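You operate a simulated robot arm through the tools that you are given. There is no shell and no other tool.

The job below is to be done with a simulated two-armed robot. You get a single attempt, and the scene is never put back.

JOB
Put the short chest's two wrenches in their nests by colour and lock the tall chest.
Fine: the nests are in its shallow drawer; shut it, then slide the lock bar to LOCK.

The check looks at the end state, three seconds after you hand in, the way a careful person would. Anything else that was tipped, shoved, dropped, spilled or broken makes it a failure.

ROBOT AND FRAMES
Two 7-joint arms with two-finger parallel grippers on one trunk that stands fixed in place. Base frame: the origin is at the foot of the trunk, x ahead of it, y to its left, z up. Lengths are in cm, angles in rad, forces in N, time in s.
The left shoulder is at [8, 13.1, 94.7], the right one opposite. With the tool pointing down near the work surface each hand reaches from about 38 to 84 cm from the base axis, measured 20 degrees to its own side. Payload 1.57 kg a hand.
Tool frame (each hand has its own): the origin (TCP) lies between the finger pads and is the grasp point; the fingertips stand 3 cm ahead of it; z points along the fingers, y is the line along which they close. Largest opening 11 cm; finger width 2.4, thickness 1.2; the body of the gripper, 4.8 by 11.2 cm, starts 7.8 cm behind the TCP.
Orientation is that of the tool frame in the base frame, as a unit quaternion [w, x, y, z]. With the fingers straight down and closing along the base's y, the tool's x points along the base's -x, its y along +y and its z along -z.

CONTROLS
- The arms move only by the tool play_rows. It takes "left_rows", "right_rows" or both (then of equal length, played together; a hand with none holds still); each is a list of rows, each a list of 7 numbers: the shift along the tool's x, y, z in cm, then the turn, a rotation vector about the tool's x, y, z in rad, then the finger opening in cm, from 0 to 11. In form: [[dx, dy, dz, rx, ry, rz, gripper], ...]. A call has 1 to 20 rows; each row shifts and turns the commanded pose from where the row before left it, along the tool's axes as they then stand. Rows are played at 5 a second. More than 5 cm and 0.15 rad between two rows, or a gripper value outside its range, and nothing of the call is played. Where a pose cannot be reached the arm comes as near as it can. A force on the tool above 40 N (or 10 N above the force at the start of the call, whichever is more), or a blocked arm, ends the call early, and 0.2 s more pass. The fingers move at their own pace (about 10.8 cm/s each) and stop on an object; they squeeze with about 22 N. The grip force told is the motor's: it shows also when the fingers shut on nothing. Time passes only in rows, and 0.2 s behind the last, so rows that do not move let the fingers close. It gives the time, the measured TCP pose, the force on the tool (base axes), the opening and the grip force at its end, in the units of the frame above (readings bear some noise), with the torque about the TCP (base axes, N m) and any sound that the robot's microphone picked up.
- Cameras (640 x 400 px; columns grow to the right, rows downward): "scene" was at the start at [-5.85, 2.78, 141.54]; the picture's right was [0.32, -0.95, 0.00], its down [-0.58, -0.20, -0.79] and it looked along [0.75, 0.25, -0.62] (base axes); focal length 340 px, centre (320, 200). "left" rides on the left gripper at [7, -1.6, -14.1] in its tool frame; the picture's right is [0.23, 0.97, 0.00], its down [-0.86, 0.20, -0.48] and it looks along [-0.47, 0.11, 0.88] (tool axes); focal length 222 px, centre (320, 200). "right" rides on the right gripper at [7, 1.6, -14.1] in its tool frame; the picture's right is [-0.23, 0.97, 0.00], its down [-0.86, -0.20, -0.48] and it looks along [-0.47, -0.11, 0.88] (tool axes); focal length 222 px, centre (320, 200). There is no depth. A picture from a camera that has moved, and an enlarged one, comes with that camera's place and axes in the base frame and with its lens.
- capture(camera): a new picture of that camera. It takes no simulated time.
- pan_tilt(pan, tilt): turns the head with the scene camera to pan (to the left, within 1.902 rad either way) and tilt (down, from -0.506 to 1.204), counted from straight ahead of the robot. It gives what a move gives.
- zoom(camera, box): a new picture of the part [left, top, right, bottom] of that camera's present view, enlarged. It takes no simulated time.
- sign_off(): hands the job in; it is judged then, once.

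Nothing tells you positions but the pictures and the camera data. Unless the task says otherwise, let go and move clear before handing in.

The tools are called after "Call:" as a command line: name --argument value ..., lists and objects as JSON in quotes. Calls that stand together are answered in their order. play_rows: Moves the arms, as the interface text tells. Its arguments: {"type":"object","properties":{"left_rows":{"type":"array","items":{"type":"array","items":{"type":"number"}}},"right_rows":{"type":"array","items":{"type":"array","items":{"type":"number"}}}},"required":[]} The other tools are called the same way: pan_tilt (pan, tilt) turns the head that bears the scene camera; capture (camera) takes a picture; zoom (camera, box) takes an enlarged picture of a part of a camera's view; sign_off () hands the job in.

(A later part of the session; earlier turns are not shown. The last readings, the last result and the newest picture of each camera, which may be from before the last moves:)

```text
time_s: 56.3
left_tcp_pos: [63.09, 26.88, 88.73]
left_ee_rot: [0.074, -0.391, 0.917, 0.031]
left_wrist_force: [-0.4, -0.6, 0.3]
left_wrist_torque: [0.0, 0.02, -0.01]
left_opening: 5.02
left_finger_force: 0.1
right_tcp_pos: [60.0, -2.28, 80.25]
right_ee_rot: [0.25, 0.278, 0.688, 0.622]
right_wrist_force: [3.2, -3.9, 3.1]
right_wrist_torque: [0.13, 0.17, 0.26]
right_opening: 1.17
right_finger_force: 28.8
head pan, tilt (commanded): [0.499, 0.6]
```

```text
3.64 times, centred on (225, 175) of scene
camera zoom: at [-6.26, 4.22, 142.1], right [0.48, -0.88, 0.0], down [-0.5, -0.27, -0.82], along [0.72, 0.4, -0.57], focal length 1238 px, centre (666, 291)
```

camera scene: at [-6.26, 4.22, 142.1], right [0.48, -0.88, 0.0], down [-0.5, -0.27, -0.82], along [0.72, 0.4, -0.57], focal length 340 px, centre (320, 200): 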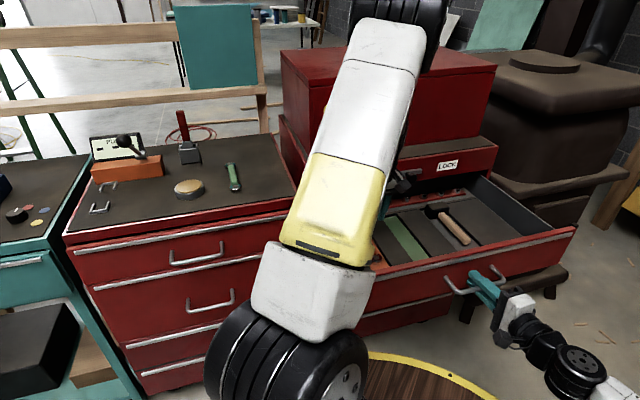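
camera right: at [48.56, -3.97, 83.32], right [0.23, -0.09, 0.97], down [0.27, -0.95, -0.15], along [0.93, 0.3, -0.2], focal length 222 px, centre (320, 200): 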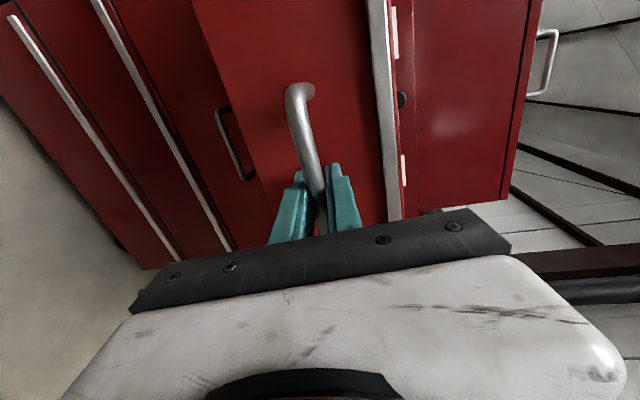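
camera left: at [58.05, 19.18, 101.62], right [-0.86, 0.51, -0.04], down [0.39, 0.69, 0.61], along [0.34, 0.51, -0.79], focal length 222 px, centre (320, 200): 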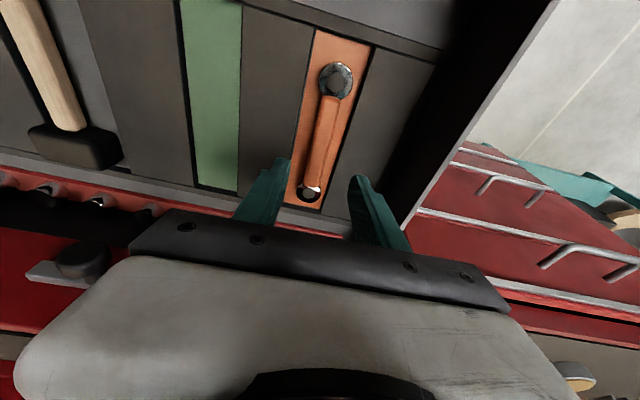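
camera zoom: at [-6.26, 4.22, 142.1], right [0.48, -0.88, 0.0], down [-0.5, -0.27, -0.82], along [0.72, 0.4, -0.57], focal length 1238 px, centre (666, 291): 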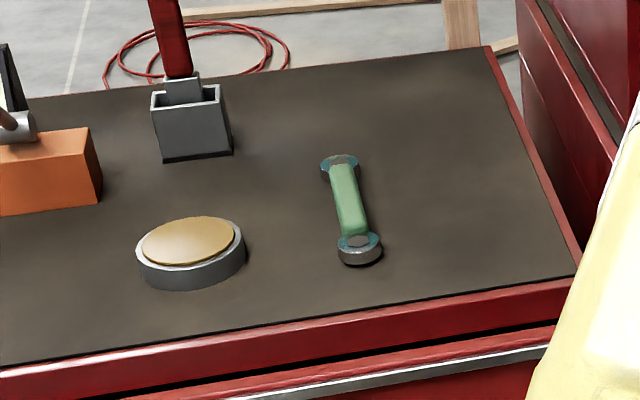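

Orange is fully seated. The green wrench is at about head (55.1, 65.1) and tail (64.5, 75.4). I'll go back up and around to hover above it, staying clear of the box.

Call:
play_rows --left_rows '[[-0.49, 0, -3.04, 0, 0, 0, 5], [-0.49, 0, -3.04, 0, 0, 0, 5], [-0.49, 0, -3.04, 0, 0, 0, 5], [-0.49, 0, -3.04, 0, 0, 0, 5], [0, 3.57, 0, 0, 0, 0, 5], [0, 3.57, 0, 0, 0, 0, 5], [0, 3.57, 0, 0, 0, 0, 5], [0, 3.57, 0, 0, 0, 0, 5], [0, 3.57, 0, 0, 0, 0, 5], [0, 3.57, 0, 0, 0, 0, 5], [0, 3.57, 0, 0, 0, 0, 5], [0, 3.57, 0, 0, 0, 0, 5], [0, 3.57, 0, -0.004, 0, -0.024, 5], [0, 0, 0, 0, 0, 0, 5]]'

Call:
play_rows --left_rows '[[-3.33, 0, 1.0, 0, 0, 0, 5], [-3.33, 0, 1.0, 0, 0, 0, 5], [-3.33, 0, 1.0, 0, 0, 0, 5], [-3.33, 0, 1.0, 0, 0, 0, 5], [-3.33, 0, 1.0, 0, 0, 0, 5], [-3.33, 0, 1.0, 0, 0, 0, 5], [-3.33, 0, 1.0, 0, 0, 0, 5], [0, 0, 0, 0, 0, 0, 5]]'

Call:
capture --camera "left"

Call:
zoom --camera "scene" --box '[320, 150, 560, 300]'

```text
time_s: 59.3
left_tcp_pos: [39.83, 48.85, 101.11]
left_ee_rot: [0.073, -0.402, 0.912, 0.032]
left_wrist_force: [0.7, 0.0, 0.0]
left_wrist_torque: [0.02, -0.02, -0.03]
left_opening: 5.02
left_finger_force: 0.0
right_tcp_pos: [59.97, -2.24, 80.38]
right_ee_rot: [0.252, 0.278, 0.688, 0.621]
right_wrist_force: [1.8, -2.8, 3.4]
right_wrist_torque: [0.03, 0.11, -0.31]
right_opening: 1.17
right_finger_force: 29.3
head pan, tilt (commanded): [0.499, 0.6]
```

```text
time_s: 61.1
left_tcp_pos: [55.95, 66.58, 97.7]
left_ee_rot: [0.072, -0.402, 0.912, 0.032]
left_wrist_force: [-0.1, -0.4, -0.1]
left_wrist_torque: [0.05, 0.01, 0.03]
left_opening: 5.03
left_finger_force: 0.1
right_tcp_pos: [60.04, -2.23, 80.24]
right_ee_rot: [0.251, 0.278, 0.688, 0.622]
right_wrist_force: [2.5, -2.8, 3.9]
right_wrist_torque: [0.04, 0.15, 0.03]
right_opening: 1.19
right_finger_force: 28.6
head pan, tilt (commanded): [0.499, 0.6]
```

```text
taken
camera left: at [51.18, 58.83, 110.77], right [-0.87, 0.49, -0.04], down [0.37, 0.7, 0.61], along [0.32, 0.52, -0.79], focal length 222 px, centre (320, 200)
```

left: 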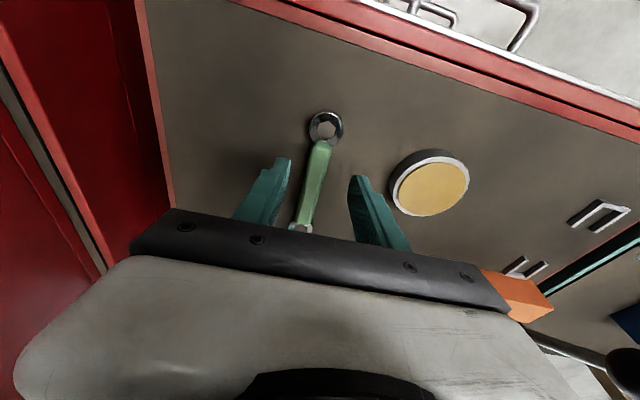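

```text
2.67 times, centred on (440, 225) of scene
camera zoom: at [-6.27, 4.23, 142.1], right [0.48, -0.88, 0.0], down [-0.5, -0.27, -0.82], along [0.72, 0.4, -0.57], focal length 908 px, centre (0, 133)
```

zoom: 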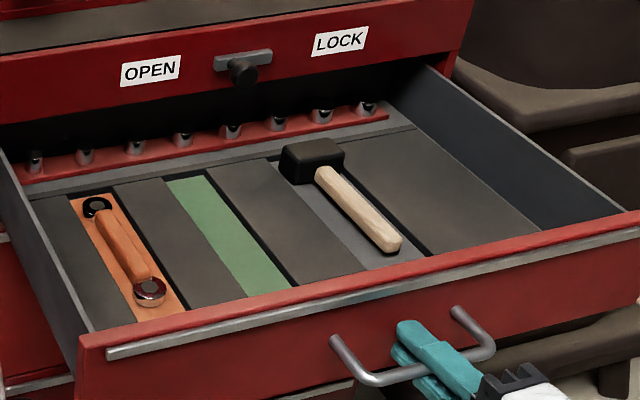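

The orange wrench shows clearly in its nest, and the green one is directly ahead, aligned with the hand. I'll move 3.5 cm forward, trim sideways, and lower over the green handle.

Call:
play_rows --left_rows '[[-1.75, -0.13, 0.28, 0, 0, 0, 5], [-1.75, -0.13, 0.28, 0, 0, 0, 5], [0.24, 0, 1.48, 0, 0, 0, 5], [0.24, 0, 1.48, 0, 0, 0, 5], [0.24, 0, 1.48, 0, 0, 0, 5], [0.19, 0, 1.18, 0, 0, 0, 5], [0, 0, 0, 0, 0, 0, 5]]'

Call:
zoom --camera "left" --box '[200, 20, 440, 240]'

```text
time_s: 62.7
left_tcp_pos: [58.68, 69.05, 92.06]
left_ee_rot: [0.073, -0.403, 0.912, 0.032]
left_wrist_force: [0.1, 0.3, -0.2]
left_wrist_torque: [-0.01, 0.0, 0.02]
left_opening: 5.0
left_finger_force: 0.1
right_tcp_pos: [60.0, -2.15, 80.38]
right_ee_rot: [0.251, 0.278, 0.688, 0.621]
right_wrist_force: [3.7, -2.6, 4.4]
right_wrist_torque: [0.08, 0.16, 0.02]
right_opening: 1.18
right_finger_force: 29.0
head pan, tilt (commanded): [0.499, 0.6]
```

```text
1.82 times, centred on (320, 130) of left
camera zoom: at [53.82, 61.33, 104.99], right [-0.87, 0.49, -0.04], down [0.37, 0.7, 0.61], along [0.32, 0.52, -0.79], focal length 404 px, centre (320, 327)
```

zoom: 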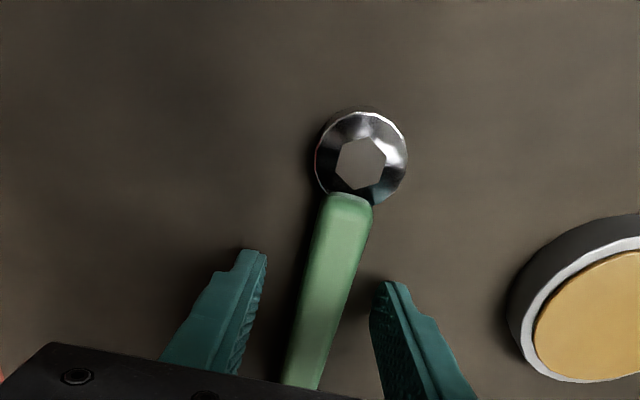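

The green handle is nearly centred. I'll trim 0.2 cm, lower 0.4 cm, and close on it.

Call:
play_rows --left_rows '[[0, 0.22, 0, 0, 0, 0, 5], [0.06, 0, 0.38, 0, 0, 0, 5], [0, 0, 0, 0, 0, 0, 4], [0, 0, 0, 0, 0, 0, 3], [0, 0, 0, 0, 0, 0, 1.5], [0, 0, 0, 0, 0, 0, 0.5], [0, 0, 0, 0, 0, 0, 0.5]]'

Call:
zoom --camera "left" --box '[200, 20, 440, 240]'

```text
time_s: 64.3
left_tcp_pos: [58.51, 69.09, 91.64]
left_ee_rot: [0.073, -0.402, 0.912, 0.033]
left_wrist_force: [0.9, -1.3, 0.1]
left_wrist_torque: [-0.07, -0.01, -0.04]
left_opening: 2.03
left_finger_force: 22.2
right_tcp_pos: [60.07, -2.24, 80.37]
right_ee_rot: [0.251, 0.278, 0.688, 0.622]
right_wrist_force: [1.6, -1.9, 5.0]
right_wrist_torque: [0.06, 0.13, -0.14]
right_opening: 1.2
right_finger_force: 29.2
head pan, tilt (commanded): [0.499, 0.6]
```

```text
1.82 times, centred on (320, 130) of left
camera zoom: at [53.65, 61.42, 104.63], right [-0.87, 0.49, -0.04], down [0.37, 0.7, 0.61], along [0.32, 0.52, -0.79], focal length 404 px, centre (320, 327)
```

zoom: 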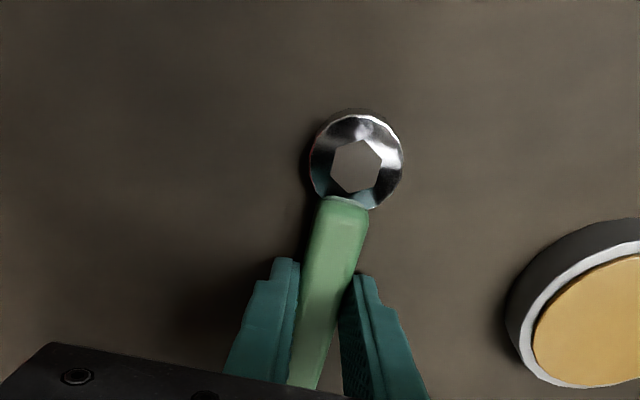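

The same firm grip as before. I'll lift 1.5 cm and verify.

Call:
play_rows --left_rows '[[-0.08, 0, -0.5, 0, 0, 0, 0.5], [-0.08, 0, -0.5, 0, 0, 0, 0.5], [-0.08, 0, -0.5, 0, 0, 0, 0.5], [0, 0, 0, 0, 0, 0, 0.5]]'

Call:
zoom --camera "left" --box '[200, 20, 440, 240]'

```text
time_s: 65.3
left_tcp_pos: [58.4, 69.22, 93.18]
left_ee_rot: [0.072, -0.402, 0.912, 0.032]
left_wrist_force: [0.3, -0.5, -1.8]
left_wrist_torque: [-0.01, 0.01, 0.02]
left_opening: 2.05
left_finger_force: 21.9
right_tcp_pos: [59.99, -2.14, 80.44]
right_ee_rot: [0.25, 0.278, 0.688, 0.622]
right_wrist_force: [1.6, -2.7, 5.1]
right_wrist_torque: [0.1, 0.18, 0.17]
right_opening: 1.17
right_finger_force: 29.1
head pan, tilt (commanded): [0.499, 0.6]
```

```text
1.82 times, centred on (320, 130) of left
camera zoom: at [53.64, 61.43, 106.16], right [-0.87, 0.49, -0.04], down [0.37, 0.7, 0.61], along [0.32, 0.52, -0.79], focal length 404 px, centre (320, 327)
```

zoom: 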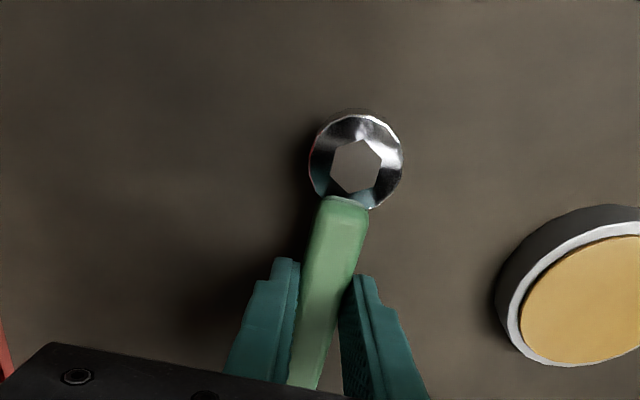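

The green wrench is held, with its weight showing. I'll lift it, trim the yaw, and draw it back toward the robot before crossing to the drawer.

Call:
play_rows --left_rows '[[-0.16, 0, -1, 0, 0, 0, 0.5], [-0.32, 0, -2, 0, 0, 0, 0.5], [-0.4, 0, -2.5, 0, 0, 0, 0.5], [-0.4, 0, -2.5, 0.005, 0, 0.031, 0.5], [2, 0, -0.32, 0, 0, 0, 0.5], [3, 0, -0.48, 0, 0, 0, 0.5], [3.5, 0, -0.56, 0, 0, 0, 0.5], [3.5, 0, -0.56, 0, 0, 0, 0.5], [3.5, 0, -0.56, 0, 0, 0, 0.5], [3.5, 0, -0.56, 0, 0, 0, 0.5], [3.5, 0, -0.56, 0, 0, 0, 0.5], [3.5, 0, -0.56, 0, 0, 0, 0.5], [3.5, 0, -0.56, 0, 0, 0, 0.5], [2.5, 0, -0.4, 0, 0, 0, 0.5], [0, 0, 0, 0, 0, 0, 0.5]]'

Call:
capture --camera "left"

```text
time_s: 68.5
left_tcp_pos: [35.95, 46.12, 101.41]
left_ee_rot: [0.074, -0.388, 0.918, 0.032]
left_wrist_force: [0.0, 0.1, -2.4]
left_wrist_torque: [-0.03, 0.0, 0.02]
left_opening: 2.07
left_finger_force: 22.6
right_tcp_pos: [59.97, -2.29, 80.46]
right_ee_rot: [0.251, 0.277, 0.688, 0.622]
right_wrist_force: [2.0, -3.2, 4.6]
right_wrist_torque: [0.06, 0.14, 0.09]
right_opening: 1.17
right_finger_force: 29.2
head pan, tilt (commanded): [0.499, 0.6]
```

```text
taken
camera left: at [30.84, 38.44, 114.28], right [-0.85, 0.52, -0.04], down [0.39, 0.69, 0.61], along [0.34, 0.51, -0.79], focal length 222 px, centre (320, 200)
```

left: 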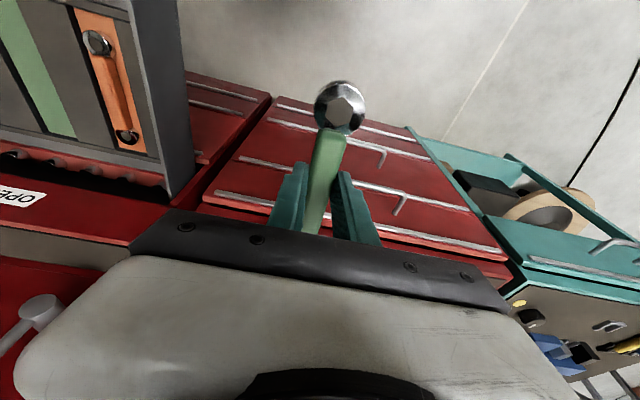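

It's held steadily. I'll traverse along the chest front toward the green nest at this safe height.

Call:
play_rows --left_rows '[[0, -2.3, 0, 0, 0, 0, 0.5], [0, -3.5, 0, 0, 0, 0, 0.5], [0, -3.5, 0, 0, 0, 0, 0.5], [0, -3.5, 0, 0, 0, 0, 0.5], [0, -3.5, 0, 0, 0, 0, 0.5], [0, -3.5, 0, 0, 0, 0, 0.5], [0, -3.5, 0, 0, 0, 0, 0.5], [0, -3.5, 0, 0, 0, 0, 0.5], [0, -3.5, 0, 0, 0, 0, 0.5], [0, -3.5, 0, 0, 0, 0, 0.5], [0, -3.5, 0, 0, 0, 0, 0.5], [0, -3.5, 0, 0, 0, 0, 0.5], [0, -3.5, 0, 0, 0, 0, 0.5], [0, -1, 0, 0, 0, 0, 0.5], [0, 0, 0, 0, 0, 0, 0.5]]'

Call:
capture --camera "left"

Call:
capture --camera "scene"

```text
time_s: 71.7
left_tcp_pos: [68.49, 14.34, 101.43]
left_ee_rot: [0.073, -0.388, 0.918, 0.031]
left_wrist_force: [0.7, -0.9, -2.2]
left_wrist_torque: [-0.03, 0.06, -0.02]
left_opening: 2.07
left_finger_force: 22.0
right_tcp_pos: [60.04, -2.21, 80.33]
right_ee_rot: [0.251, 0.277, 0.688, 0.621]
right_wrist_force: [2.5, -2.4, 4.8]
right_wrist_torque: [0.08, 0.13, 0.41]
right_opening: 1.2
right_finger_force: 29.4
head pan, tilt (commanded): [0.499, 0.6]
```

```text
taken
camera left: at [63.34, 6.75, 114.25], right [-0.85, 0.52, -0.04], down [0.39, 0.69, 0.61], along [0.34, 0.51, -0.79], focal length 222 px, centre (320, 200)
```

left: 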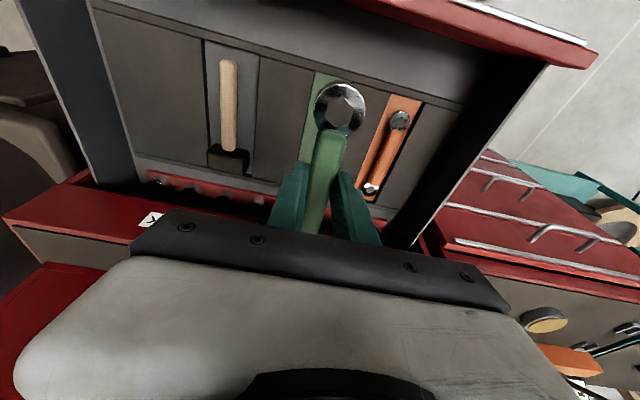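

```text
taken
camera scene: at [-6.26, 4.23, 142.1], right [0.48, -0.88, 0.0], down [-0.5, -0.27, -0.82], along [0.72, 0.4, -0.57], focal length 340 px, centre (320, 200)
```

scene: 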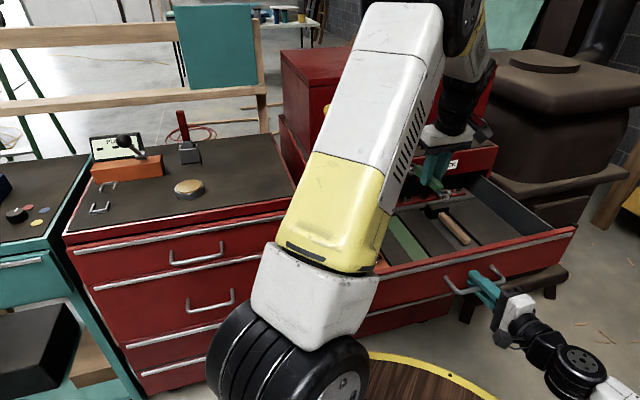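

The green wrench is above the drawer near its nest. I'll zoom to measure the nest edges precisely.

Call:
zoom --camera "left" --box '[240, 20, 460, 240]'

```text
1.82 times, centred on (350, 130) of left
camera zoom: at [63.34, 6.75, 114.25], right [-0.85, 0.52, -0.04], down [0.39, 0.69, 0.61], along [0.34, 0.51, -0.79], focal length 404 px, centre (266, 327)
```

zoom: 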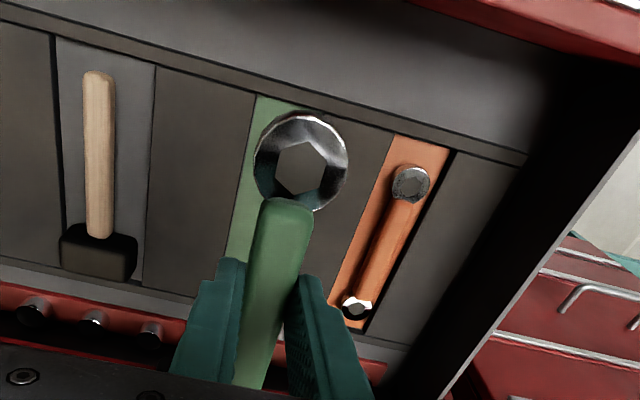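

I'll descend here, with the tail staying in front of the lock knob, to about z=90 and re-measure.

Call:
play_rows --left_rows '[[0.32, 0, 2, 0, 0, 0, 0.5], [0.4, 0, 2.5, 0, 0, 0, 0.5], [0.4, 0, 2.5, 0, 0, 0, 0.5], [0.4, 0, 2.5, 0, 0, 0, 0.5], [0.3, 0, 1.9, 0, 0, 0, 0.5], [0, 0, 0, 0, 0, 0, 0.5]]'

Call:
zoom --camera "left" --box '[220, 0, 460, 240]'

Call:
capture --camera "left"

```text
time_s: 73.1
left_tcp_pos: [68.42, 14.37, 89.78]
left_ee_rot: [0.073, -0.387, 0.919, 0.03]
left_wrist_force: [0.6, -0.3, -2.1]
left_wrist_torque: [-0.03, -0.03, -0.03]
left_opening: 2.05
left_finger_force: 22.4
right_tcp_pos: [59.91, -2.27, 80.39]
right_ee_rot: [0.251, 0.277, 0.688, 0.622]
right_wrist_force: [1.1, -1.6, 4.2]
right_wrist_torque: [0.05, 0.16, 0.05]
right_opening: 1.14
right_finger_force: 29.1
head pan, tilt (commanded): [0.499, 0.6]
```

```text
1.67 times, centred on (340, 120) of left
camera zoom: at [63.35, 6.76, 102.74], right [-0.85, 0.52, -0.04], down [0.39, 0.69, 0.61], along [0.34, 0.51, -0.79], focal length 370 px, centre (287, 333)
```

zoom: 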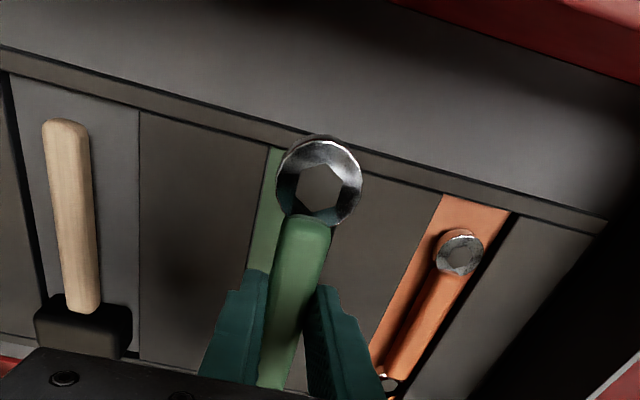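

```text
taken
camera left: at [63.35, 6.76, 102.74], right [-0.85, 0.52, -0.04], down [0.39, 0.69, 0.61], along [0.34, 0.51, -0.79], focal length 222 px, centre (320, 200)
```

left: 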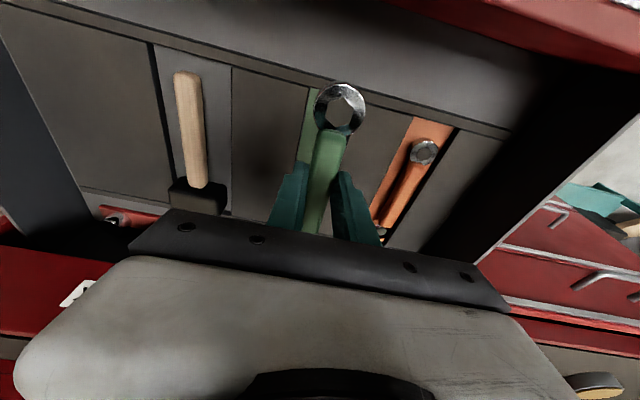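

The green nest's centre line is 0.2 cm to the side of the wrench. I'll lower to just above the foam, then slide forward 5.5 cm over the nest.

Call:
play_rows --left_rows '[[0.32, 0, 1.98, 0, 0, 0, 0.5], [0.32, 0, 1.98, 0, 0, 0, 0.5], [0.32, 0, 1.98, 0, 0, 0, 0.5], [0.1, 0, 0.6, 0, 0, 0, 0.5], [-1.36, 0.05, 0.22, 0, 0, 0, 0.5], [-1.36, 0.05, 0.22, 0, 0, 0, 0.5], [-1.36, 0.05, 0.22, 0, 0, 0, 0.5], [-1.36, 0.05, 0.22, 0, 0, 0, 0.5], [0, 0, 0, 0, 0, 0, 0.5]]'

Call:
zoom --camera "left" --box '[220, 0, 460, 240]'

```text
time_s: 75.1
left_tcp_pos: [72.11, 18.6, 83.23]
left_ee_rot: [0.073, -0.388, 0.918, 0.031]
left_wrist_force: [-0.2, 0.5, -2.2]
left_wrist_torque: [-0.01, 0.04, 0.0]
left_opening: 2.06
left_finger_force: 21.8
right_tcp_pos: [60.15, -2.25, 80.38]
right_ee_rot: [0.251, 0.277, 0.688, 0.622]
right_wrist_force: [1.9, -0.6, 5.1]
right_wrist_torque: [0.02, 0.13, -0.01]
right_opening: 1.17
right_finger_force: 28.9
head pan, tilt (commanded): [0.499, 0.6]
```

```text
1.67 times, centred on (340, 120) of left
camera zoom: at [67.0, 11.01, 96.14], right [-0.85, 0.52, -0.04], down [0.39, 0.69, 0.61], along [0.34, 0.51, -0.79], focal length 370 px, centre (287, 333)
```

zoom: 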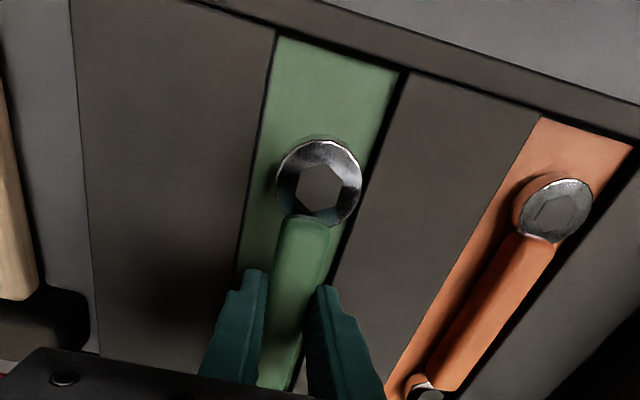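

The wrench is centred over the green nest. I'll lower it in stages and watch the forces.

Call:
play_rows --left_rows '[[0.16, 0, 0.99, 0, 0, 0, 0.5], [0.16, 0, 0.99, 0, 0, 0, 0.5], [0.16, 0, 0.99, 0, 0, 0, 0.5], [0.05, 0, 0.3, 0, 0, 0, 0.5], [0, 0, 0, 0, 0, 0, 0.5]]'

Call:
zoom --camera "left" --box '[220, 0, 460, 240]'

```text
time_s: 76.3
left_tcp_pos: [72.09, 18.51, 79.79]
left_ee_rot: [0.073, -0.388, 0.918, 0.032]
left_wrist_force: [0.4, 0.6, -2.5]
left_wrist_torque: [-0.02, 0.0, -0.02]
left_opening: 2.04
left_finger_force: 21.9
right_tcp_pos: [60.0, -2.18, 80.35]
right_ee_rot: [0.251, 0.278, 0.687, 0.622]
right_wrist_force: [1.2, -0.7, 5.6]
right_wrist_torque: [0.08, 0.13, 0.02]
right_opening: 1.2
right_finger_force: 29.5
head pan, tilt (commanded): [0.499, 0.6]
```

```text
1.67 times, centred on (340, 120) of left
camera zoom: at [66.96, 10.96, 92.75], right [-0.85, 0.52, -0.04], down [0.39, 0.69, 0.61], along [0.34, 0.51, -0.79], focal length 370 px, centre (287, 333)
```

zoom: 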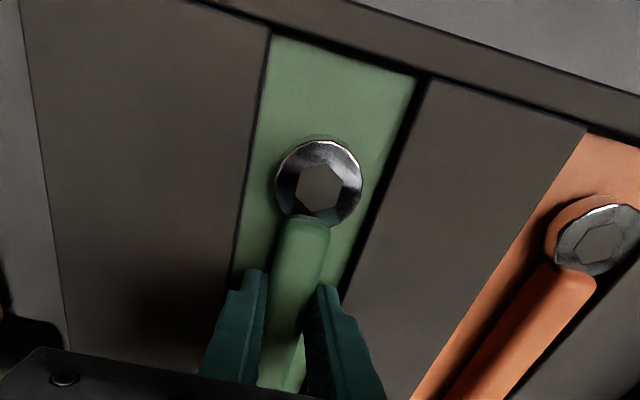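

Still free and centred. I'll lower the last few millimetres to contact.

Call:
play_rows --left_rows '[[0.05, 0, 0.3, 0, 0, 0, 0.5], [0.03, 0, 0.2, 0, 0, 0, 0.5], [0, 0, 0, 0, 0, 0, 0.5]]'

```text
time_s: 77.1
left_tcp_pos: [72.02, 18.44, 79.39]
left_ee_rot: [0.074, -0.388, 0.918, 0.032]
left_wrist_force: [-6.2, -1.9, 9.9]
left_wrist_torque: [0.13, -0.04, 0.14]
left_opening: 2.08
left_finger_force: 21.8
right_tcp_pos: [60.04, -2.12, 80.42]
right_ee_rot: [0.25, 0.278, 0.688, 0.622]
right_wrist_force: [7.5, 1.7, 2.1]
right_wrist_torque: [0.16, 0.19, 0.69]
right_opening: 1.19
right_finger_force: 28.6
head pan, tilt (commanded): [0.499, 0.6]
```

Contact is made on the nest floor. I'll press a hair more, relieve, open slightly and rise straight up.

Call:
play_rows --left_rows '[[0.02, 0, 0.12, 0, 0, 0, 0.5], [-0.03, 0, -0.2, 0, 0, 0, 0.5], [0, 0, 0, 0, 0, 0, 2.8], [0, 0, 0, 0, 0, 0, 2.8], [-0.05, 0, -0.3, 0, 0, 0, 2.8], [-0.08, 0, -0.5, 0, 0, 0, 2.8], [-0.16, 0, -1, 0, 0, 0, 2.8], [-0.24, 0, -1.5, 0, 0, 0, 2.8], [-0.4, 0, -2.5, 0, 0, 0, 3.5], [0, 0, 0, 0, 0, 0, 3.5]]'

Call:
capture --camera "left"

```text
time_s: 79.3
left_tcp_pos: [72.05, 18.43, 85.22]
left_ee_rot: [0.073, -0.388, 0.918, 0.032]
left_wrist_force: [0.3, -1.5, -0.3]
left_wrist_torque: [-0.01, 0.02, 0.01]
left_opening: 3.51
left_finger_force: 0.0
right_tcp_pos: [60.07, -2.17, 80.36]
right_ee_rot: [0.251, 0.277, 0.688, 0.622]
right_wrist_force: [0.7, -1.7, 3.9]
right_wrist_torque: [0.09, 0.14, 0.09]
right_opening: 1.16
right_finger_force: 29.3
head pan, tilt (commanded): [0.499, 0.6]
```

```text
taken
camera left: at [66.94, 10.87, 98.07], right [-0.85, 0.52, -0.04], down [0.39, 0.69, 0.61], along [0.34, 0.51, -0.79], focal length 222 px, centre (320, 200)
```

left: 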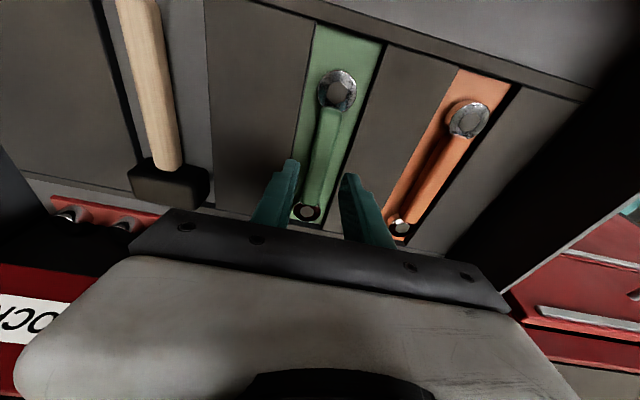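

Both wrenches are in matching nests. I'll raise the left hand clear, draw it back toward the robot, and move it left out of the way.

Call:
play_rows --left_rows '[[-0.32, 0, -2, 0, 0, 0, 3.5], [-0.47, 0, -2.96, 0, 0, 0, 3.5], [-0.47, 0, -2.96, 0, 0, 0, 3.5], [-0.47, 0, -2.96, 0, 0, 0, 3.5], [-0.47, 0, -2.96, 0, 0, 0, 3.5], [3, 0, -0.48, 0, 0, 0, 3.5], [3.5, 0, -0.56, 0, 0, 0, 3.5], [3.5, 0, -0.56, 0, 0, 0, 3.5], [0, 3.5, 0, 0, 0, 0, 3.5], [0, 3.5, 0, 0, 0, 0, 3.5], [0, 3.5, 0, 0, 0, 0, 3.5], [0, 3.5, 0, 0, 0, 0, 3.5], [0, 3.5, 0, 0, 0, 0, 3.5], [0, 3.5, 0, 0, 0, 0, 3.5], [0, 3.5, 0, 0, 0, 0, 3.5], [0, 3.5, 0, 0, 0, 0, 3.5], [0, 0, 0, 0, 0, 0, 3.5]]'

Call:
capture --camera "scene"

Call:
zoom --camera "scene" --box '[300, 140, 560, 300]'

Call:
capture --camera "left"

```text
time_s: 82.9
left_tcp_pos: [45.12, 30.85, 99.26]
left_ee_rot: [0.073, -0.388, 0.918, 0.031]
left_wrist_force: [-0.2, -0.5, 0.1]
left_wrist_torque: [0.0, -0.04, 0.0]
left_opening: 3.51
left_finger_force: 0.0
right_tcp_pos: [59.97, -2.16, 80.42]
right_ee_rot: [0.25, 0.278, 0.688, 0.621]
right_wrist_force: [0.3, -0.3, 2.8]
right_wrist_torque: [0.06, 0.09, -0.37]
right_opening: 1.19
right_finger_force: 29.0
head pan, tilt (commanded): [0.499, 0.6]
```

```text
taken
camera scene: at [-6.28, 4.23, 142.1], right [0.48, -0.88, 0.0], down [-0.5, -0.27, -0.83], along [0.72, 0.4, -0.56], focal length 340 px, centre (320, 200)
```

scene: 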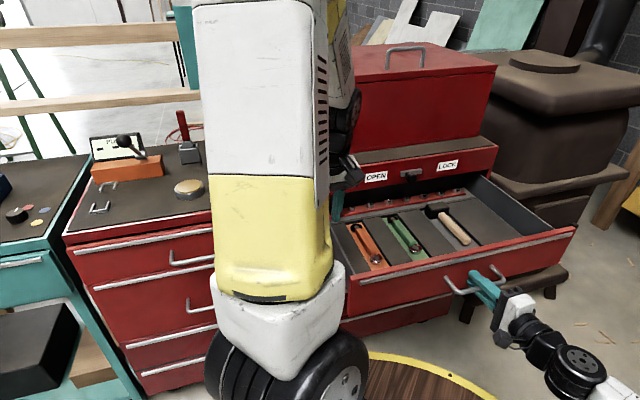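

```text
2.46 times, centred on (430, 220) of scene
camera zoom: at [-6.28, 4.23, 142.1], right [0.48, -0.88, 0.0], down [-0.5, -0.27, -0.83], along [0.72, 0.4, -0.56], focal length 838 px, centre (49, 151)
```

zoom: 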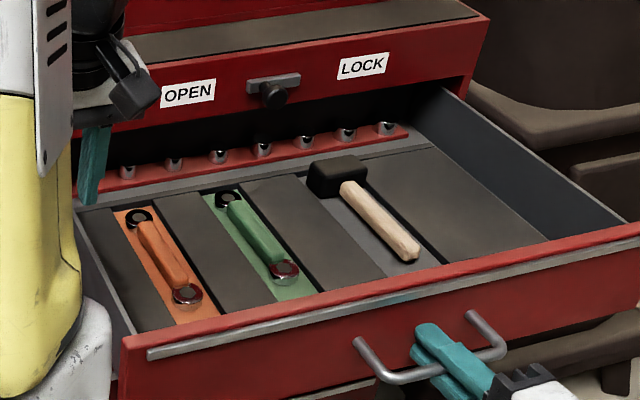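

```text
taken
camera left: at [39.97, 23.31, 112.17], right [-0.85, 0.52, -0.04], down [0.39, 0.69, 0.61], along [0.34, 0.51, -0.79], focal length 222 px, centre (320, 200)
```

left: 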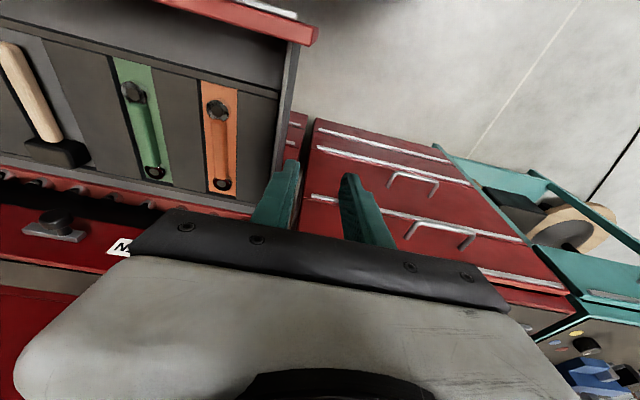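

Both wrenches are verified in their colour-matched nests and the left hand is clear. The right hand still holds the handle, so I'll push the drawer shut gently.

Call:
play_rows --right_rows '[[0, 0.05, 0.5, 0, 0, 0, 0], [0, 0.1, 0.8, 0, 0, 0, 0], [0, 0.1, 1, 0, 0, 0, 0], [0, 0.1, 1, 0, 0, 0, 0], [0, 0.1, 1, 0, 0, 0, 0], [0, 0.1, 1, 0, 0, 0, 0], [0, 0.1, 1, 0, 0, 0, 0], [0, 0.1, 1, 0, 0, 0, 0], [0, 0.1, 1, 0, 0, 0, 0], [0, 0.1, 1, 0, 0, 0, 0], [0, 0.1, 0.8, 0, 0, 0, 0], [0, 0.05, 0.5, 0, 0, 0, 0], [0, 0, 0, 0, 0, 0, 0]]'

Call:
zoom --camera "scene" --box '[300, 140, 560, 300]'

```text
time_s: 85.7
left_tcp_pos: [45.09, 30.75, 99.26]
left_ee_rot: [0.075, -0.388, 0.918, 0.031]
left_wrist_force: [-0.2, -0.1, -0.2]
left_wrist_torque: [0.0, -0.04, -0.01]
left_opening: 3.51
left_finger_force: 0.1
right_tcp_pos: [67.48, 5.44, 80.41]
right_ee_rot: [0.252, 0.278, 0.688, 0.621]
right_wrist_force: [13.6, -15.6, 7.0]
right_wrist_torque: [0.42, 0.58, 0.13]
right_opening: 1.18
right_finger_force: 29.1
head pan, tilt (commanded): [0.499, 0.6]
```

```text
2.46 times, centred on (430, 220) of scene
camera zoom: at [-6.23, 4.18, 142.11], right [0.48, -0.88, 0.0], down [-0.5, -0.27, -0.82], along [0.72, 0.4, -0.57], focal length 838 px, centre (49, 151)
```

zoom: 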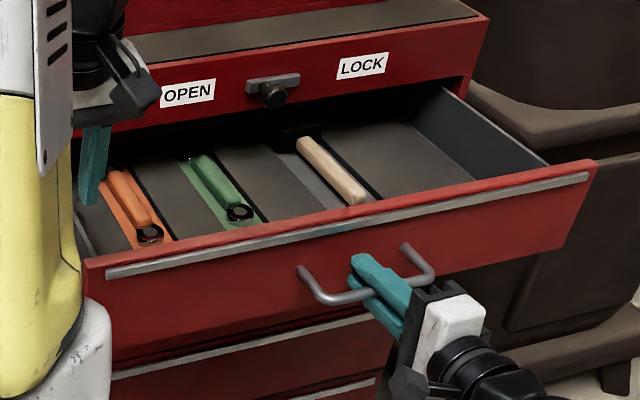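

The drawer is closing smoothly and the wrenches ride along. There's a little side load, so I'll trim that and continue.

Call:
play_rows --right_rows '[[-0.2, 0, 0, 0, 0, 0, 0], [-0.02, 0.05, 0.5, 0, 0, 0, 0], [-0.02, 0.1, 1, 0, 0, 0, 0], [-0.02, 0.1, 1, 0, 0, 0, 0], [-0.02, 0.1, 1, 0, 0, 0, 0], [-0.02, 0.1, 1, 0, 0, 0, 0], [-0.02, 0.1, 1, 0, 0, 0, 0], [-0.02, 0.1, 1, 0, 0, 0, 0], [-0.02, 0.1, 1, 0, 0, 0, 0], [-0.02, 0.1, 1, 0, 0, 0, 0], [-0.02, 0.1, 1, 0, 0, 0, 0], [-0.02, 0.1, 1, 0, 0, 0, 0], [-0.02, 0.1, 1, 0, 0, 0, 0], [-0.02, 0.1, 1, 0, 0, 0, 0], [-0.02, 0.05, 0.5, 0, 0, 0, 0], [0, 0, 0, 0, 0, 0, 0]]'

Call:
zoom --camera "scene" --box '[300, 140, 560, 300]'

```text
time_s: 89.1
left_tcp_pos: [45.12, 30.94, 99.23]
left_ee_rot: [0.074, -0.388, 0.918, 0.032]
left_wrist_force: [-1.1, 1.0, 0.1]
left_wrist_torque: [0.01, 0.0, 0.03]
left_opening: 3.48
left_finger_force: 0.1
right_tcp_pos: [76.79, 14.72, 80.34]
right_ee_rot: [0.25, 0.277, 0.689, 0.622]
right_wrist_force: [-10.7, 11.7, 7.7]
right_wrist_torque: [0.09, 0.21, 0.04]
right_opening: 1.16
right_finger_force: 29.3
head pan, tilt (commanded): [0.499, 0.6]
```

```text
2.46 times, centred on (430, 220) of scene
camera zoom: at [-6.33, 4.28, 142.1], right [0.48, -0.88, 0.0], down [-0.5, -0.27, -0.83], along [0.72, 0.4, -0.56], focal length 838 px, centre (49, 151)
```

zoom: 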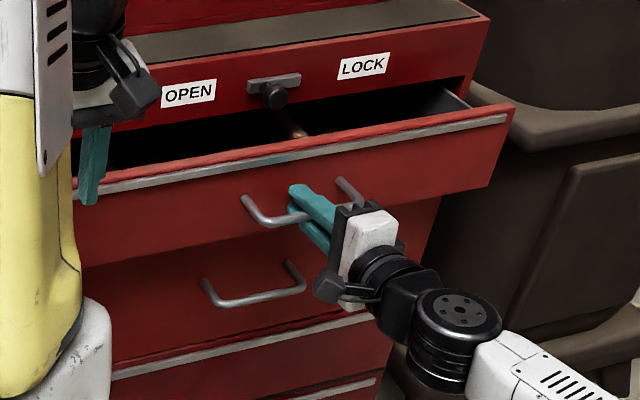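

About 6.5 cm remain. I'll relieve the side load and close the rest slowly.

Call:
play_rows --right_rows '[[0.15, 0, 0, 0, 0, 0, 0], [0, 0.08, 0.8, 0, 0, 0, 0], [0, 0.08, 0.8, 0, 0, 0, 0], [0, 0.08, 0.8, 0, 0, 0, 0], [0, 0.08, 0.8, 0, 0, 0, 0], [0, 0.08, 0.8, 0, 0, 0, 0], [0, 0.08, 0.8, 0, 0, 0, 0], [0, 0.05, 0.5, 0, 0, 0, 0], [0, 0.05, 0.5, 0, 0, 0, 0], [0, 0, 0, 0, 0, 0, 0]]'

Call:
zoom --camera "scene" --box '[300, 140, 560, 300]'

```text
time_s: 91.3
left_tcp_pos: [45.16, 30.77, 99.21]
left_ee_rot: [0.074, -0.388, 0.918, 0.031]
left_wrist_force: [-0.6, -0.2, 0.5]
left_wrist_torque: [-0.02, 0.0, 0.05]
left_opening: 3.49
left_finger_force: 0.0
right_tcp_pos: [80.85, 18.83, 80.4]
right_ee_rot: [0.25, 0.278, 0.688, 0.621]
right_wrist_force: [-7.5, 7.9, 3.2]
right_wrist_torque: [0.06, 0.11, -0.7]
right_opening: 1.18
right_finger_force: 29.8
head pan, tilt (commanded): [0.499, 0.6]
```

```text
2.46 times, centred on (430, 220) of scene
camera zoom: at [-6.3, 4.27, 142.1], right [0.48, -0.88, 0.0], down [-0.5, -0.27, -0.83], along [0.72, 0.4, -0.56], focal length 838 px, centre (49, 151)
```

zoom: 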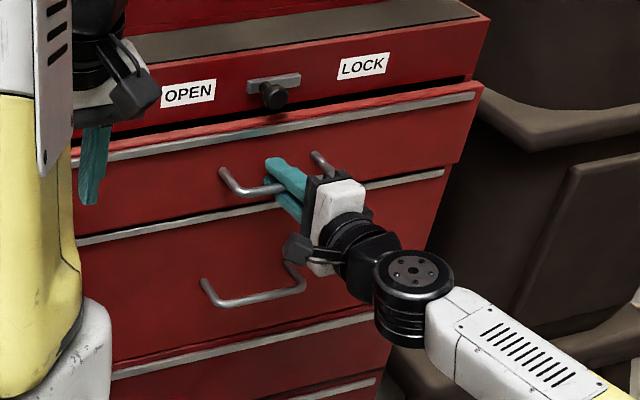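

Nearly shut, with about 0.9 cm to go. I'll push the last bit until I feel the stop.

Call:
play_rows --right_rows '[[0.08, 0.03, 0.3, 0, 0, 0, 0], [0, 0.03, 0.3, 0, 0, 0, 0], [0, 0.03, 0.3, 0, 0, 0, 0], [0, 0.02, 0.2, 0, 0, 0, 0], [0, 0, 0, 0, 0, 0, 0]]'

Call:
zoom --camera "scene" --box '[300, 140, 560, 300]'

```text
time_s: 92.5
left_tcp_pos: [45.05, 30.78, 99.34]
left_ee_rot: [0.074, -0.387, 0.918, 0.031]
left_wrist_force: [0.3, -0.6, 0.1]
left_wrist_torque: [-0.02, 0.0, 0.04]
left_opening: 3.47
left_finger_force: 0.0
right_tcp_pos: [81.58, 19.45, 80.35]
right_ee_rot: [0.252, 0.278, 0.688, 0.621]
right_wrist_force: [-15.7, -12.6, 2.5]
right_wrist_torque: [0.05, 0.08, -0.04]
right_opening: 1.21
right_finger_force: 29.3
head pan, tilt (commanded): [0.499, 0.6]
```

```text
2.46 times, centred on (430, 220) of scene
camera zoom: at [-6.34, 4.18, 142.1], right [0.48, -0.88, 0.0], down [-0.5, -0.27, -0.83], along [0.72, 0.4, -0.56], focal length 838 px, centre (49, 151)
```

zoom: 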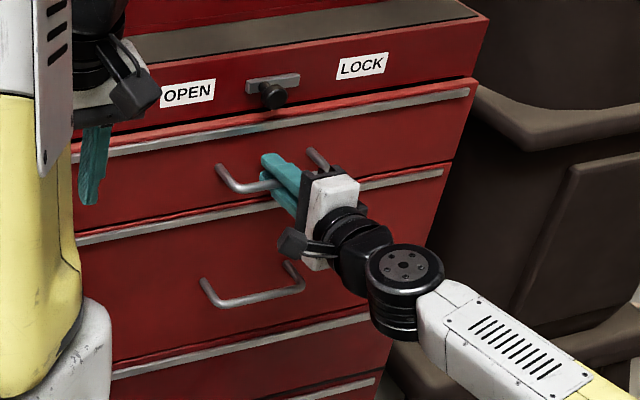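

The drawer is against its stop at the original closed position. I'll release the handle, back away, then raise the right hand to the lock knob's level on its OPEN side.

Call:
play_rows --right_rows '[[0, 0, -0.15, 0, 0, 0, 0], [0, 0, 0, 0, 0, 0, 2.5], [0, 0, 0, 0, 0, 0, 5], [0, 0, 0, 0, 0, 0, 5], [0, 0, -1, 0, 0, 0, 5], [0, 0, -2, 0, 0, 0, 5], [0, 0, -3, 0, 0, 0, 5], [0, 0, -3, 0, 0, 0, 5], [0, 0, -3, 0, 0, 0, 5], [0, 0, -2, 0, 0, 0, 5], [0, 0, 0, 0, 0, 0, 2], [1.8, 3, 0, 0, 0, 0, 0], [1.8, 3, 0, 0, 0, 0, 0], [1.8, 3, 0, 0, 0, 0, 0], [0, 0, 0, 0, 0, 0, 0]]'

Call:
capture --right "right" --camera "right"

Call:
zoom --camera "scene" --box '[300, 140, 560, 300]'

```text
time_s: 95.7
left_tcp_pos: [45.16, 30.85, 99.29]
left_ee_rot: [0.074, -0.388, 0.918, 0.031]
left_wrist_force: [0.6, 0.7, 0.0]
left_wrist_torque: [0.02, -0.01, -0.02]
left_opening: 3.49
left_finger_force: 0.1
right_tcp_pos: [68.35, 14.03, 90.68]
right_ee_rot: [0.251, 0.277, 0.688, 0.622]
right_wrist_force: [0.4, -0.3, 0.3]
right_wrist_torque: [0.02, -0.02, -0.03]
right_opening: 0.0
right_finger_force: 21.2
head pan, tilt (commanded): [0.499, 0.6]
```

```text
taken
camera right: at [53.71, 8.91, 93.57], right [0.23, -0.09, 0.97], down [0.27, -0.95, -0.15], along [0.93, 0.3, -0.2], focal length 222 px, centre (320, 200)
```

right: 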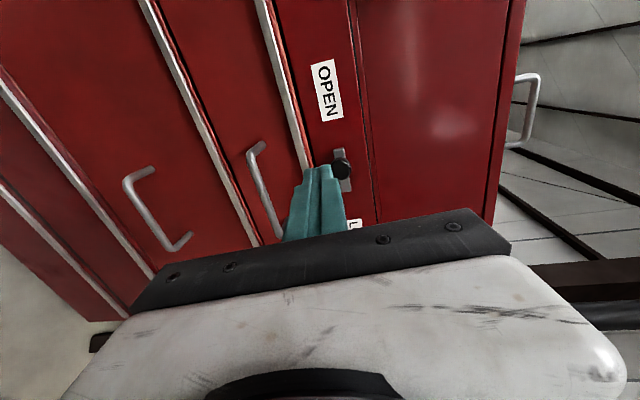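

```text
2.46 times, centred on (430, 220) of scene
camera zoom: at [-6.26, 4.24, 142.1], right [0.48, -0.88, 0.0], down [-0.5, -0.27, -0.82], along [0.72, 0.4, -0.57], focal length 838 px, centre (49, 151)
```

zoom: 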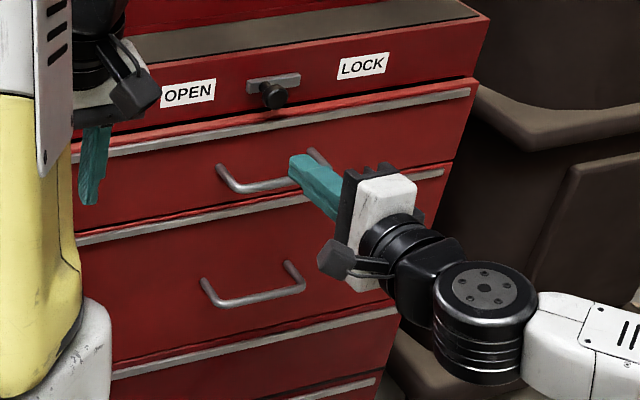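

The drawer stayed shut and the closed fingers are at the lock rail's height. I'll zoom to get the knob's exact position from here.

Call:
zoom --camera "right" --box '[270, 50, 410, 240]'

Call:
zoom --camera "scene" --box '[370, 150, 470, 210]'

Call:
zoom --camera "left" --box '[0, 120, 200, 300]'

```text
2.11 times, centred on (340, 145) of right
camera zoom: at [53.71, 8.91, 93.57], right [0.23, -0.09, 0.97], down [0.27, -0.95, -0.15], along [0.93, 0.3, -0.2], focal length 468 px, centre (278, 316)
```

zoom: 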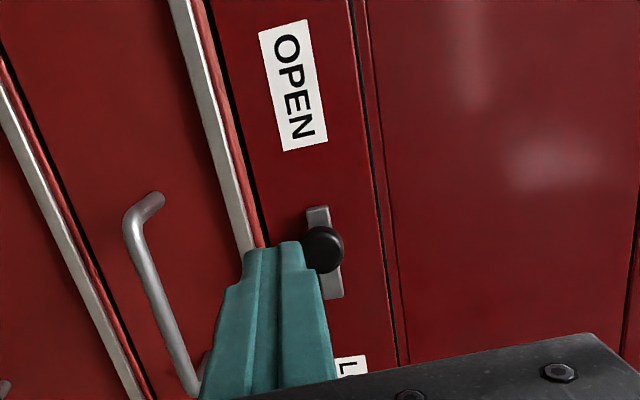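

```text
6.40 times, centred on (420, 180) of scene
camera zoom: at [-6.26, 4.24, 142.1], right [0.48, -0.88, 0.0], down [-0.5, -0.27, -0.82], along [0.72, 0.4, -0.57], focal length 2178 px, centre (-320, 328)
```

zoom: 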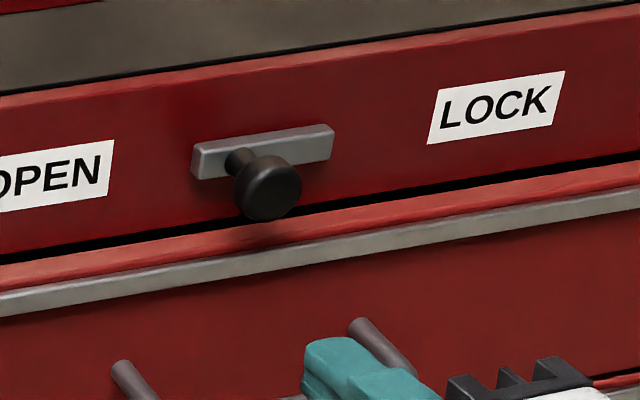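

```text
2.22 times, centred on (100, 210) of left
camera zoom: at [40.02, 23.29, 112.17], right [-0.85, 0.52, -0.04], down [0.39, 0.69, 0.61], along [0.34, 0.51, -0.79], focal length 494 px, centre (809, 178)
```

zoom: 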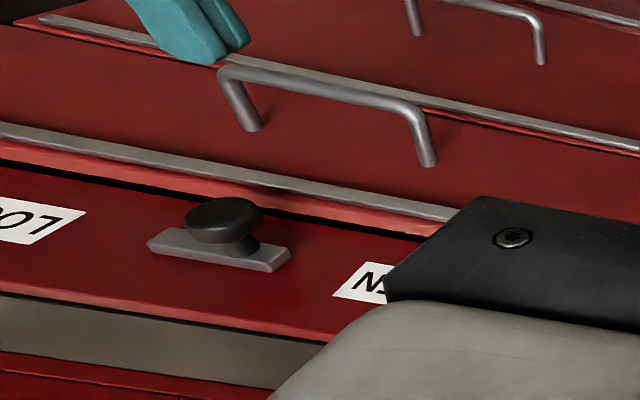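

The knob cap is at about (82.9, 22.1, 90.6), 3 cm across. Its stem sits near the OPEN end of the fixed plate, so travel should be about 3–4 cm. I'll move the closed fingers forward beside the knob on the OPEN side, without touching it.

Call:
play_rows --right_rows '[[0.03, 0.3, 3, 0, 0, 0, 0], [0.03, 0.3, 3, 0, 0, 0, 0], [0.03, 0.3, 3, 0, 0, 0, 0], [0.03, 0.3, 3, 0, 0, 0, 0], [0.02, 0.2, 1.8, 0, 0, 0, 0], [0, 0, 0, 0, 0, 0, 0]]'

Call:
zoom --camera "right" --box '[240, 50, 450, 250]'

Call:
zoom --camera "scene" --box '[370, 150, 470, 210]'

Call:
zoom --camera "left" --box '[0, 120, 200, 300]'

```text
time_s: 97.1
left_tcp_pos: [45.1, 30.92, 99.24]
left_ee_rot: [0.074, -0.388, 0.918, 0.031]
left_wrist_force: [-0.1, 0.4, 0.2]
left_wrist_torque: [-0.01, 0.01, -0.02]
left_opening: 3.5
left_finger_force: 0.2
right_tcp_pos: [77.8, 24.13, 90.64]
right_ee_rot: [0.25, 0.278, 0.689, 0.622]
right_wrist_force: [-0.3, -0.1, -0.4]
right_wrist_torque: [0.02, -0.01, -0.02]
right_opening: 0.01
right_finger_force: 21.2
head pan, tilt (commanded): [0.499, 0.6]
```

```text
2.00 times, centred on (345, 150) of right
camera zoom: at [63.06, 19.03, 93.55], right [0.23, -0.09, 0.97], down [0.27, -0.95, -0.15], along [0.93, 0.3, -0.2], focal length 444 px, centre (270, 300)
```

zoom: 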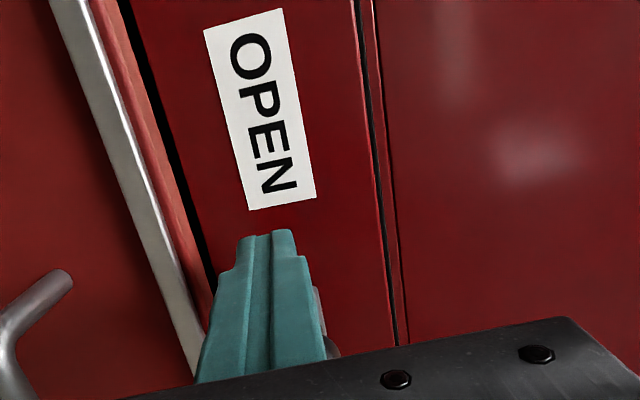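

```text
6.40 times, centred on (420, 180) of scene
camera zoom: at [-6.26, 4.24, 142.1], right [0.48, -0.88, 0.0], down [-0.5, -0.27, -0.82], along [0.72, 0.4, -0.57], focal length 2178 px, centre (-320, 328)
```

zoom: 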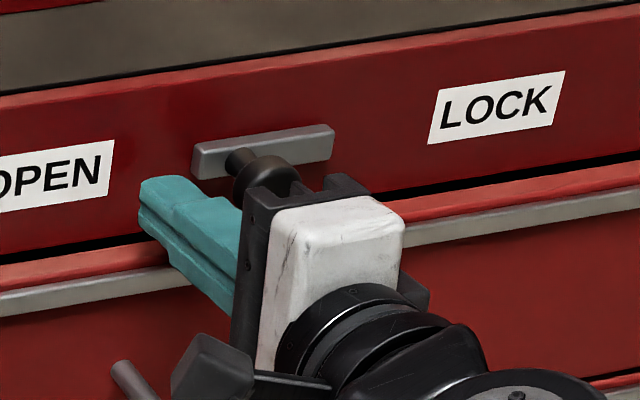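

```text
2.22 times, centred on (100, 210) of left
camera zoom: at [40.02, 23.3, 112.17], right [-0.85, 0.52, -0.04], down [0.39, 0.69, 0.61], along [0.34, 0.51, -0.79], focal length 494 px, centre (809, 178)
```

zoom: 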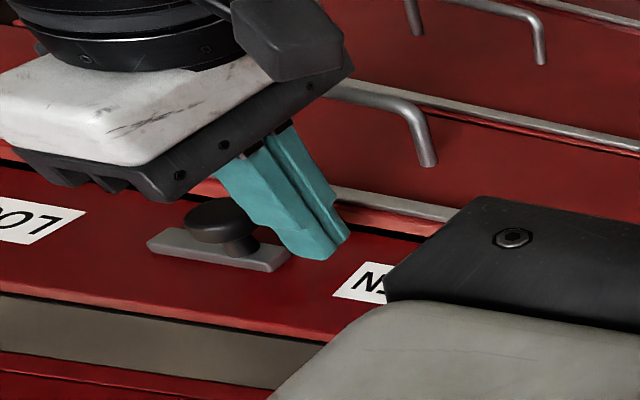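

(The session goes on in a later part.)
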